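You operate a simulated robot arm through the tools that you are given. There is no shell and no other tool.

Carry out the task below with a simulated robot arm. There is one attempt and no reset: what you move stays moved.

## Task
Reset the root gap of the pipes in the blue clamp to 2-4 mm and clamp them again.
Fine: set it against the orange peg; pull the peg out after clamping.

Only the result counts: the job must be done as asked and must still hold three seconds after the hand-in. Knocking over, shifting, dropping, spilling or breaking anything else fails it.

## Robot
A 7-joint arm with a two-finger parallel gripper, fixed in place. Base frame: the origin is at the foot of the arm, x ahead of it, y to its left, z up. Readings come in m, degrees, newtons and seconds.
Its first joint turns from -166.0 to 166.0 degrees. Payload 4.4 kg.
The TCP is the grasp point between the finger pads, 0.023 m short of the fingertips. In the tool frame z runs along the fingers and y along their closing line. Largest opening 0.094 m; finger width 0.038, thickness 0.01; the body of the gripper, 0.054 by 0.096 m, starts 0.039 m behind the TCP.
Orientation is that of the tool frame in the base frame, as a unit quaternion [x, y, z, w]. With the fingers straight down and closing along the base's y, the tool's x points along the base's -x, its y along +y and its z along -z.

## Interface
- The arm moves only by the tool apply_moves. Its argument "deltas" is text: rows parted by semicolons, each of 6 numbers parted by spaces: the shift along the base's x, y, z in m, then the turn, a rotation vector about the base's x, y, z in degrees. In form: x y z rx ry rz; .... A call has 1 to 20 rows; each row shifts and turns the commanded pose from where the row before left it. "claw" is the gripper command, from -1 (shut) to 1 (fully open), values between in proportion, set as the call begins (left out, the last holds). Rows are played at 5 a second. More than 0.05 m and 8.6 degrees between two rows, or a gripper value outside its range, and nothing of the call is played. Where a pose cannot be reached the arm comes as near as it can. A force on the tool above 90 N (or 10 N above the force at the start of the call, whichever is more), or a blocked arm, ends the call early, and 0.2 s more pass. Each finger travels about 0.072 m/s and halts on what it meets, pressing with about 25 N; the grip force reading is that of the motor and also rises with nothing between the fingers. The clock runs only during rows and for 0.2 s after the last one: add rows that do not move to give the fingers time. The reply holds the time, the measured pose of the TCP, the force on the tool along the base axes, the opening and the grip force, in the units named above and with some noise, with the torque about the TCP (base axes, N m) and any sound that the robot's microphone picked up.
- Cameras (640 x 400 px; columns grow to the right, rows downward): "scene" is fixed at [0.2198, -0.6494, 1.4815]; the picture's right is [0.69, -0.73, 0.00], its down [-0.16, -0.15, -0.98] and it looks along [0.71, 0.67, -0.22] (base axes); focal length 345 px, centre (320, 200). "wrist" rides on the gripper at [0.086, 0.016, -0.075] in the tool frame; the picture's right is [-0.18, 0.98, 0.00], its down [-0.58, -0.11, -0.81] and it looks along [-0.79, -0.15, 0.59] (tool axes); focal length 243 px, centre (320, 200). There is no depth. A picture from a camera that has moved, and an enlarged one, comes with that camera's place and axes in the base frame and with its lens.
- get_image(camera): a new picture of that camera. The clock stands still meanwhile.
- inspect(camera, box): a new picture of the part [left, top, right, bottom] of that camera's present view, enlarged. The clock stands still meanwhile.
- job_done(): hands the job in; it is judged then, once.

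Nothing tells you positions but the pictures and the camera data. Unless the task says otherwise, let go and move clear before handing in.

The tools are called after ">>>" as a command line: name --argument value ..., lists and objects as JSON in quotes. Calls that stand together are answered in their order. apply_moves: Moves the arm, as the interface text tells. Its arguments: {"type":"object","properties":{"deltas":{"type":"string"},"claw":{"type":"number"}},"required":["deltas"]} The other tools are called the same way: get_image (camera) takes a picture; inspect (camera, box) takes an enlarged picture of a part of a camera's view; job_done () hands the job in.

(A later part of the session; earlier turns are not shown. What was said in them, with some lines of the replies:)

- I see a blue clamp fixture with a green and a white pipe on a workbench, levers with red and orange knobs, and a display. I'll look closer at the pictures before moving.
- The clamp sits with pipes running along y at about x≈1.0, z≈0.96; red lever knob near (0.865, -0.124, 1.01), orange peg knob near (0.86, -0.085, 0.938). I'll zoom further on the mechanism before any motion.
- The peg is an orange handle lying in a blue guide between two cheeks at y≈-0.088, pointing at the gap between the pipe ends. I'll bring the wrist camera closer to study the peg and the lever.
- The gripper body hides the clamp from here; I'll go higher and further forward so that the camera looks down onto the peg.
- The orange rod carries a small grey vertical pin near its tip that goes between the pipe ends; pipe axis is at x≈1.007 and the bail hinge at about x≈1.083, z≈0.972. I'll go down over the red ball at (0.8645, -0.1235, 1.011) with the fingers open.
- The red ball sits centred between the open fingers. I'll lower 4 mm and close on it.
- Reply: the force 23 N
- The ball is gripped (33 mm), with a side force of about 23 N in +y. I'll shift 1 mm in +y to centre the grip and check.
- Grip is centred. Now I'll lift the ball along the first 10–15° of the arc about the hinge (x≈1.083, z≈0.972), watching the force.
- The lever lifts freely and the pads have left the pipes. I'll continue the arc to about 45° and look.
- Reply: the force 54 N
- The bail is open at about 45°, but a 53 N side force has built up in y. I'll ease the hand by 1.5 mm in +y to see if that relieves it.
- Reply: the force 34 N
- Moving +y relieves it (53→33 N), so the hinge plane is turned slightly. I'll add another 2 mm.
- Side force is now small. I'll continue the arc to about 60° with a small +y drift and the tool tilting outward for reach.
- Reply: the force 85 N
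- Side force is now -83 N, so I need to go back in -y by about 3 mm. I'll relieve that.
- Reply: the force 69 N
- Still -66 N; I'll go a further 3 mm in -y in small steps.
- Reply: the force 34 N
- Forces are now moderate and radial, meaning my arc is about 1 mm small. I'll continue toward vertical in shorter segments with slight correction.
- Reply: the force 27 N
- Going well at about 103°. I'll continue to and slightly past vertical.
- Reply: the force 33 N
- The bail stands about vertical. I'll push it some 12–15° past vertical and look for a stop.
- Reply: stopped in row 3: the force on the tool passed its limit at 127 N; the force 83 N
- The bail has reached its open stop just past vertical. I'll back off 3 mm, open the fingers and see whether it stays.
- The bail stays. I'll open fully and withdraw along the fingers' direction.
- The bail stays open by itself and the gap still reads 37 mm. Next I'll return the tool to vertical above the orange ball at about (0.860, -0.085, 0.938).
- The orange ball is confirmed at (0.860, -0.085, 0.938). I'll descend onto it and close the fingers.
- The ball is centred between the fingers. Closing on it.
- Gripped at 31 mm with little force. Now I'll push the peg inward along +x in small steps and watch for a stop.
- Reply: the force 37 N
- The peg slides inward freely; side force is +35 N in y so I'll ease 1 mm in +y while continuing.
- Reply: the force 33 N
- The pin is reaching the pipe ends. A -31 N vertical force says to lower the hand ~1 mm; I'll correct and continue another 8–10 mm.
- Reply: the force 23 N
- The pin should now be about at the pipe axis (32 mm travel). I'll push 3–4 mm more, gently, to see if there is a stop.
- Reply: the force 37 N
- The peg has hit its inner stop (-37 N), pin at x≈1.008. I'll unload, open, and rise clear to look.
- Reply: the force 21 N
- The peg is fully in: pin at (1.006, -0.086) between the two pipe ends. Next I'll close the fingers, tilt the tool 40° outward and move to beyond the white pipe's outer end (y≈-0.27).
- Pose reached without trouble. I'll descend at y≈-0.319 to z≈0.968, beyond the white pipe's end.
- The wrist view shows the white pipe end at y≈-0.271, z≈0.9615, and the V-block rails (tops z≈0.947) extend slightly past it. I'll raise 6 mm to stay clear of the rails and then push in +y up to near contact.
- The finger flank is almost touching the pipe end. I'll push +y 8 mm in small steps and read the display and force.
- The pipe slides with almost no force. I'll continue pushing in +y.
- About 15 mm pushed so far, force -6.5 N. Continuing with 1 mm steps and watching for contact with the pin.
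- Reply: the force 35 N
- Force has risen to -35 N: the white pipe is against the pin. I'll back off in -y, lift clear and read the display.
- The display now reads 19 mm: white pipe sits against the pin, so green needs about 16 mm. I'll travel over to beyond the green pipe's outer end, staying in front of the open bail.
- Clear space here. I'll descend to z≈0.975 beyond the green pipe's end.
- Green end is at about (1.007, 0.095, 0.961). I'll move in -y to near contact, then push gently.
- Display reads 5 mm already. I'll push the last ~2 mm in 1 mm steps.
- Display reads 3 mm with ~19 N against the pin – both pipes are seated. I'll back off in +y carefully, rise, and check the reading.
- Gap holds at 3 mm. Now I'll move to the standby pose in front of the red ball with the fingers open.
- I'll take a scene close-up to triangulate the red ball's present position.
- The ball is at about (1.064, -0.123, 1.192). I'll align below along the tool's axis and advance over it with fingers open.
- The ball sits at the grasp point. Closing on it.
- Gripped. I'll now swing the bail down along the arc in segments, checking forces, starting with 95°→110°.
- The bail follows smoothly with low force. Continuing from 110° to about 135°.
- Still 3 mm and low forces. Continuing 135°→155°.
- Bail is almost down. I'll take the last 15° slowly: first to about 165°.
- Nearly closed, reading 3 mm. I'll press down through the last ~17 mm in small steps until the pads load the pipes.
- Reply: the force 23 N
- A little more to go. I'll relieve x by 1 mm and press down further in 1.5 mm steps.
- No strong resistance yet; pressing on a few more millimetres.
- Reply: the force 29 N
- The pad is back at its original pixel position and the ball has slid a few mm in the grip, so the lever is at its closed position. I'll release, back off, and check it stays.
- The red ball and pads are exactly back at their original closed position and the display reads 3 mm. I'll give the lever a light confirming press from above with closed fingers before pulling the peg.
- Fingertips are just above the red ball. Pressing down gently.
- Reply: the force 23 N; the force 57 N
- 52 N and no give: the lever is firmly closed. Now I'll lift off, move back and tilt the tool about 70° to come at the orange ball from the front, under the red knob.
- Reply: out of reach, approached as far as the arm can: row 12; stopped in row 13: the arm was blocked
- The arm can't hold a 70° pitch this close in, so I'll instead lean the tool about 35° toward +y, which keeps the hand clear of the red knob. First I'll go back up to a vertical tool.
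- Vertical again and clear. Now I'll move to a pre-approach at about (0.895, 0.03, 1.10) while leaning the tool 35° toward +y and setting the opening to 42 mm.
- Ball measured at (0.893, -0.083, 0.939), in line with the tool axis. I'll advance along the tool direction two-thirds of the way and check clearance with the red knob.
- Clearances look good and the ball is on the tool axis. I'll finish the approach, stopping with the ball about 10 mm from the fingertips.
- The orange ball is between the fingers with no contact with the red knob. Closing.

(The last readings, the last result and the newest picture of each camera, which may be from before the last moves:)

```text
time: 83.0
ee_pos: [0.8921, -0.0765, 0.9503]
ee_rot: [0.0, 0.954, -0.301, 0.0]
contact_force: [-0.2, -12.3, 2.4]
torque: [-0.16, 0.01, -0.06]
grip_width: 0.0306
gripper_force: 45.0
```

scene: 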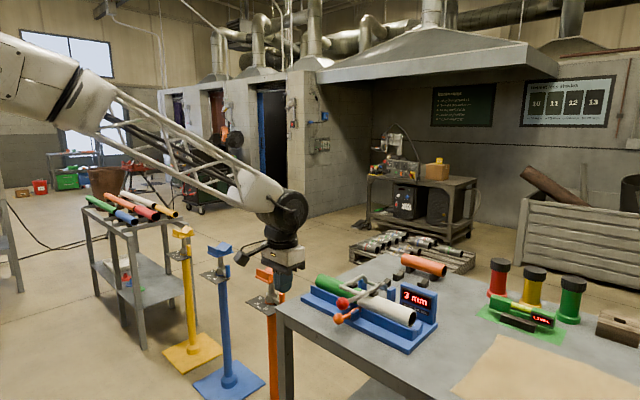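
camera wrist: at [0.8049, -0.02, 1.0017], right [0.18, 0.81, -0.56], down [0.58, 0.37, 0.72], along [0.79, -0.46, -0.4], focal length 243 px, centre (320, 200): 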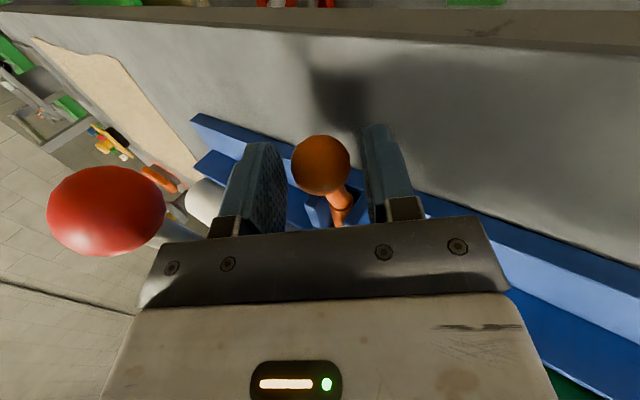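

Gripped. Pulling the peg out along -x in small steps.

>>> apply_moves --deltas "-0.003 -0.0003 0 0 0 0; -0.004 0 0 0 0 0; -0.004 0 0 0 0 0; 0 0 0 0 0 0" --claw -1

>>> inspect --camera "scene" --box '[300, 240, 440, 340]'

```text
time: 84.0
ee_pos: [0.8811, -0.0765, 0.9502]
ee_rot: [-0.001, 0.954, -0.301, 0.001]
contact_force: [-0.1, 0.1, 6.1]
torque: [-0.1, 0.05, -0.07]
grip_width: 0.0305
gripper_force: 44.8
```

```text
4.00 times, centred on (370, 290) of scene
camera zoom: at [0.2198, -0.6494, 1.4815], right [0.69, -0.73, 0.0], down [-0.16, -0.15, -0.98], along [0.71, 0.67, -0.22], focal length 1381 px, centre (120, -160)
```

zoom: 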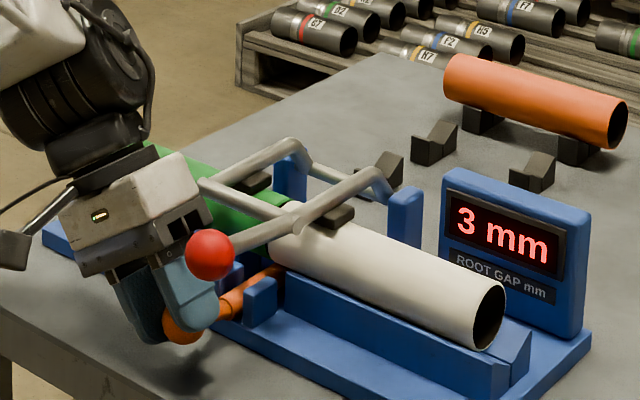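

The peg slides out smoothly, gap still 3 mm. Continuing the pull.

>>> apply_moves --deltas "-0.004 0 0 0 0 0; -0.004 0 0 0 0 0; -0.004 0 0 0 0 0; 0 0 0 0 0 0" --claw -1

>>> apply_moves --deltas "-0.003 0 0 0 0 0; -0.003 0 0 0 0 0; 0 0 0 0 0 0" --claw -1

>>> inspect --camera "scene" --box '[300, 240, 440, 340]'

```text
time: 85.0
ee_pos: [0.8677, -0.0762, 0.9491]
ee_rot: [0.0, 0.954, -0.3, 0.0]
contact_force: [-0.1, 13.5, 6.2]
torque: [0.16, -0.05, 0.06]
grip_width: 0.0308
gripper_force: 45.0
```

```text
time: 85.8
ee_pos: [0.8611, -0.0763, 0.9505]
ee_rot: [0.0, 0.954, -0.301, 0.0]
contact_force: [-1.5, 14.0, 7.6]
torque: [0.14, -0.02, 0.02]
grip_width: 0.0307
gripper_force: 44.9
```

```text
4.00 times, centred on (370, 290) of scene
camera zoom: at [0.2198, -0.6494, 1.4815], right [0.69, -0.73, 0.0], down [-0.16, -0.15, -0.98], along [0.71, 0.67, -0.22], focal length 1381 px, centre (120, -160)
```

zoom: 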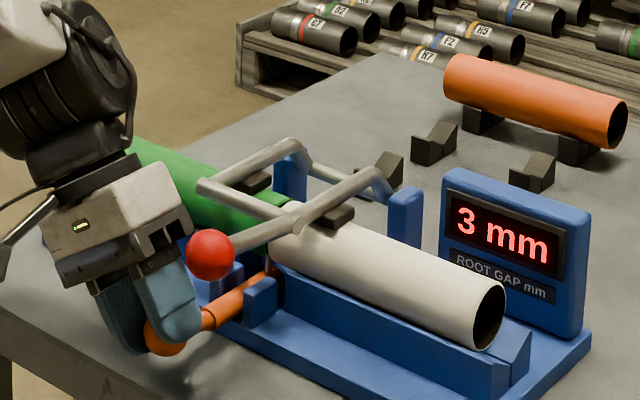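

31 mm out so far. I'll go on in 2 mm steps to reach the original out position or its stop.

>>> apply_moves --deltas "-0.002 0.0003 0 0 0 0; -0.002 0 0 0 0 0; 0 0 0 0 0 0" --claw -1

>>> apply_moves --deltas "-0.001 0 0 0 0 0; -0.001 0 0 0 0 0; 0 0 0 0 0 0" --claw -1

>>> inspect --camera "scene" --box '[300, 240, 440, 340]'

```text
time: 86.6
ee_pos: [0.8574, -0.0773, 0.95]
ee_rot: [0.0, 0.954, -0.3, 0.0]
contact_force: [-1.6, 10.6, 12.6]
torque: [0.01, -0.07, 0.1]
grip_width: 0.0308
gripper_force: 45.0
```

```text
time: 87.4
ee_pos: [0.8561, -0.076, 0.9508]
ee_rot: [0.0, 0.954, -0.3, 0.0]
contact_force: [35.4, 3.6, -1.1]
torque: [0.1, -0.75, 0.52]
grip_width: 0.0307
gripper_force: 45.2
```

```text
4.00 times, centred on (370, 290) of scene
camera zoom: at [0.2198, -0.6494, 1.4815], right [0.69, -0.73, 0.0], down [-0.16, -0.15, -0.98], along [0.71, 0.67, -0.22], focal length 1381 px, centre (120, -160)
```

zoom: 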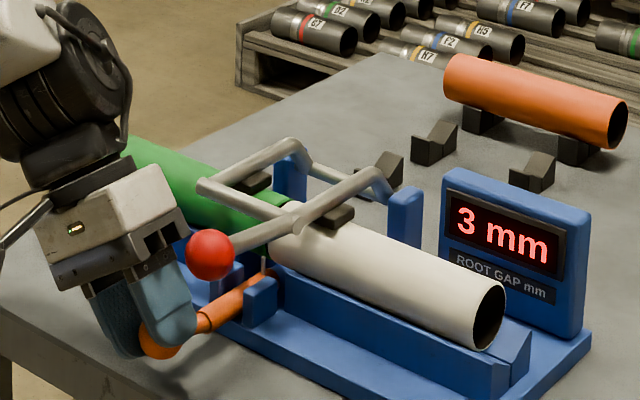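

The peg is at its outer stop (35 N). I'll unload 1 mm, open to 42 mm and withdraw along the leaning tool axis.

>>> apply_moves --deltas "0.001 0 0 0 0 0; 0 0 0 0 0 0" --claw -1

>>> apply_moves --deltas "0 0 0 0 0 0; 0 0 0 0 0 0; 0 0.0086 0.0123 0 0 0; 0 0.0172 0.0246 0 0 0; 0 0.0172 0.0246 0 0 0; 0 0.0172 0.0246 0 0 0; 0 0.0172 0.0246 0 0 0; 0 0.0172 0.0246 0 0 0; 0 0 0 0 0 0" --claw -0.1

>>> get_image --camera "wrist"

>>> inspect --camera "scene" --box '[280, 240, 460, 360]'

```text
time: 88.0
ee_pos: [0.8566, -0.0765, 0.9495]
ee_rot: [0.0, 0.954, -0.301, 0.0]
contact_force: [25.2, 5.2, 3.2]
torque: [0.02, -0.33, 0.23]
grip_width: 0.0308
gripper_force: 45.0
```

```text
time: 90.0
ee_pos: [0.8563, 0.0186, 1.0874]
ee_rot: [0.0, 0.954, -0.301, 0.0]
contact_force: [0.8, 0.1, 0.5]
torque: [-0.01, 0.02, -0.04]
grip_width: 0.0423
gripper_force: 0.2
```

```text
taken
camera wrist: at [0.7698, 0.074, 1.1385], right [0.18, 0.81, -0.56], down [0.58, 0.37, 0.72], along [0.79, -0.46, -0.4], focal length 243 px, centre (320, 200)
```

wrist: 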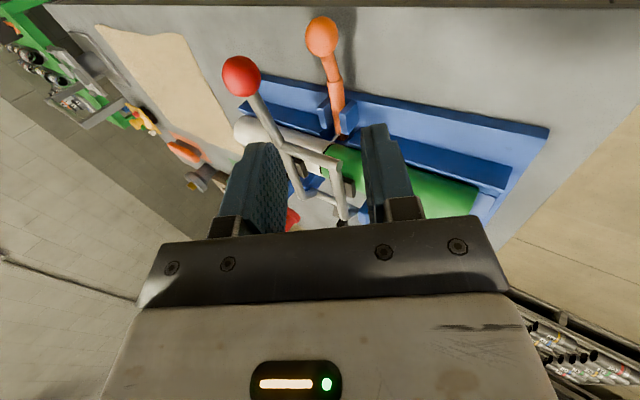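

```text
3.33 times, centred on (370, 300) of scene
camera zoom: at [0.2198, -0.6494, 1.4815], right [0.69, -0.73, 0.0], down [-0.16, -0.15, -0.98], along [0.71, 0.67, -0.22], focal length 1150 px, centre (153, -133)
```

zoom: 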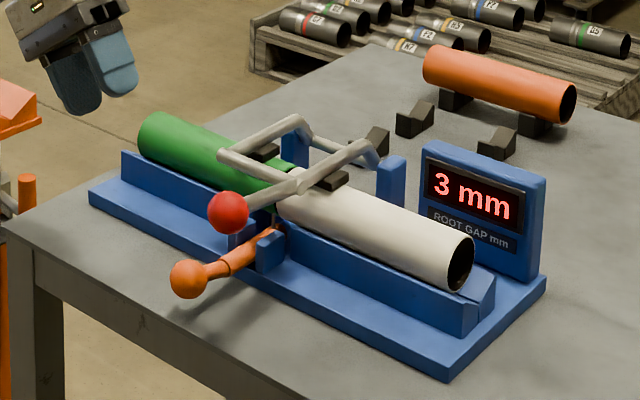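

Everything matches: peg ball is at its original out position, lever closed, display 3 mm. I'll move well clear, wait a few seconds and take a last look.

>>> apply_moves --deltas "-0.01 0.01 0.04 7 0 0; -0.01 0.01 0.04 7 0 0; -0.01 0 0.04 7 0 0; -0.01 0 0.04 7 0 0; -0.01 0 0.04 7 0 0; 0 0 0 0 0 0; 0 0 0 0 0 0; 0 0 0 0 0 0; 0 0 0 0 0 0; 0 0 0 0 0 0; 0 0 0 0 0 0; 0 0 0 0 0 0; 0 0 0 0 0 0; 0 0 0 0 0 0; 0 0 0 0 0 0" --claw 0.5

>>> inspect --camera "scene" --box '[280, 240, 460, 360]'

>>> inspect --camera "wrist" --box '[200, 0, 440, 170]'

>>> get_image --camera "scene"

```text
time: 93.2
ee_pos: [0.8058, 0.0375, 1.2852]
ee_rot: [0.0, 1.0, 0.001, 0.0]
contact_force: [-0.3, 0.0, -0.1]
torque: [0.02, 0.02, 0.02]
grip_width: 0.0705
gripper_force: 0.1
```

```text
3.33 times, centred on (370, 300) of scene
camera zoom: at [0.2198, -0.6494, 1.4815], right [0.69, -0.73, 0.0], down [-0.16, -0.15, -0.98], along [0.71, 0.67, -0.22], focal length 1150 px, centre (153, -133)
```

zoom: 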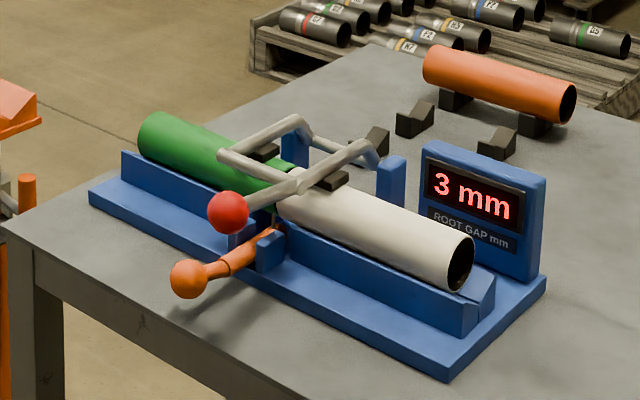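

```text
2.35 times, centred on (320, 85) of wrist
camera zoom: at [0.7203, 0.0536, 1.3601], right [0.18, 0.98, 0.0], down [0.58, -0.11, 0.81], along [0.79, -0.15, -0.59], focal length 571 px, centre (320, 471)
```

zoom: 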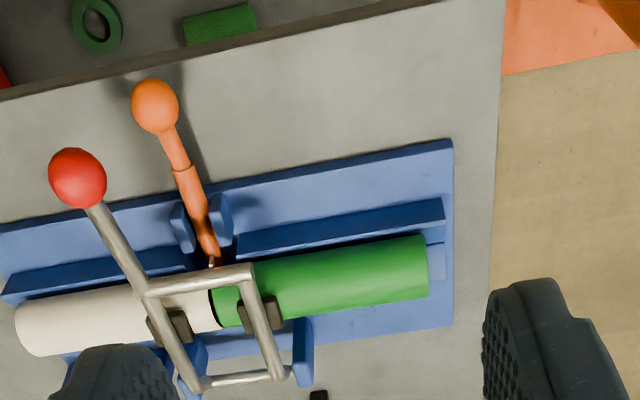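

```text
taken
```

scene: 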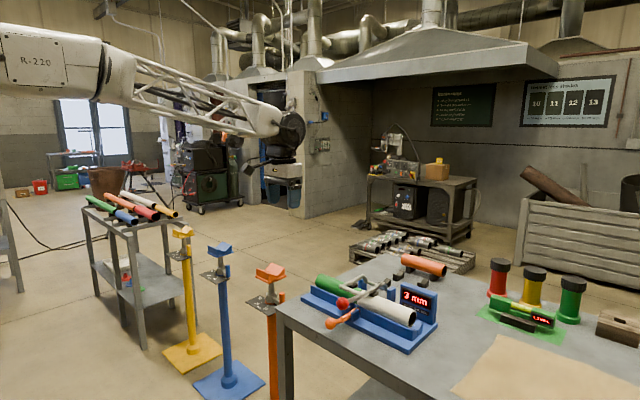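

The gap holds at 3 mm with the bail closed, the peg is out at its stop, nothing else has moved, and the arm is clear. Handing in.

>>> job_done

```text
The job is handed in.
```

The root gap in the blue clamp is now 3 mm on the display, and the pipes are clamped again. I've handed the job in, but no verdict came back.

- **Setting the gap:** I opened the bail and pushed the orange peg in to its stop. Then I slid the white and green pipes up against its pin, which took the reading from 37 mm to 3 mm.
- **Clamping:** I swung the bail back down to its original closed position. It did not move when I pressed on the lever with about 50 N.
- **Peg:** I pulled it back out to its outer stop, where it was at the start.

The gap still read 3 mm several seconds after the peg came out. The gripper was open and well clear, and I saw nothing else on the bench shifted.
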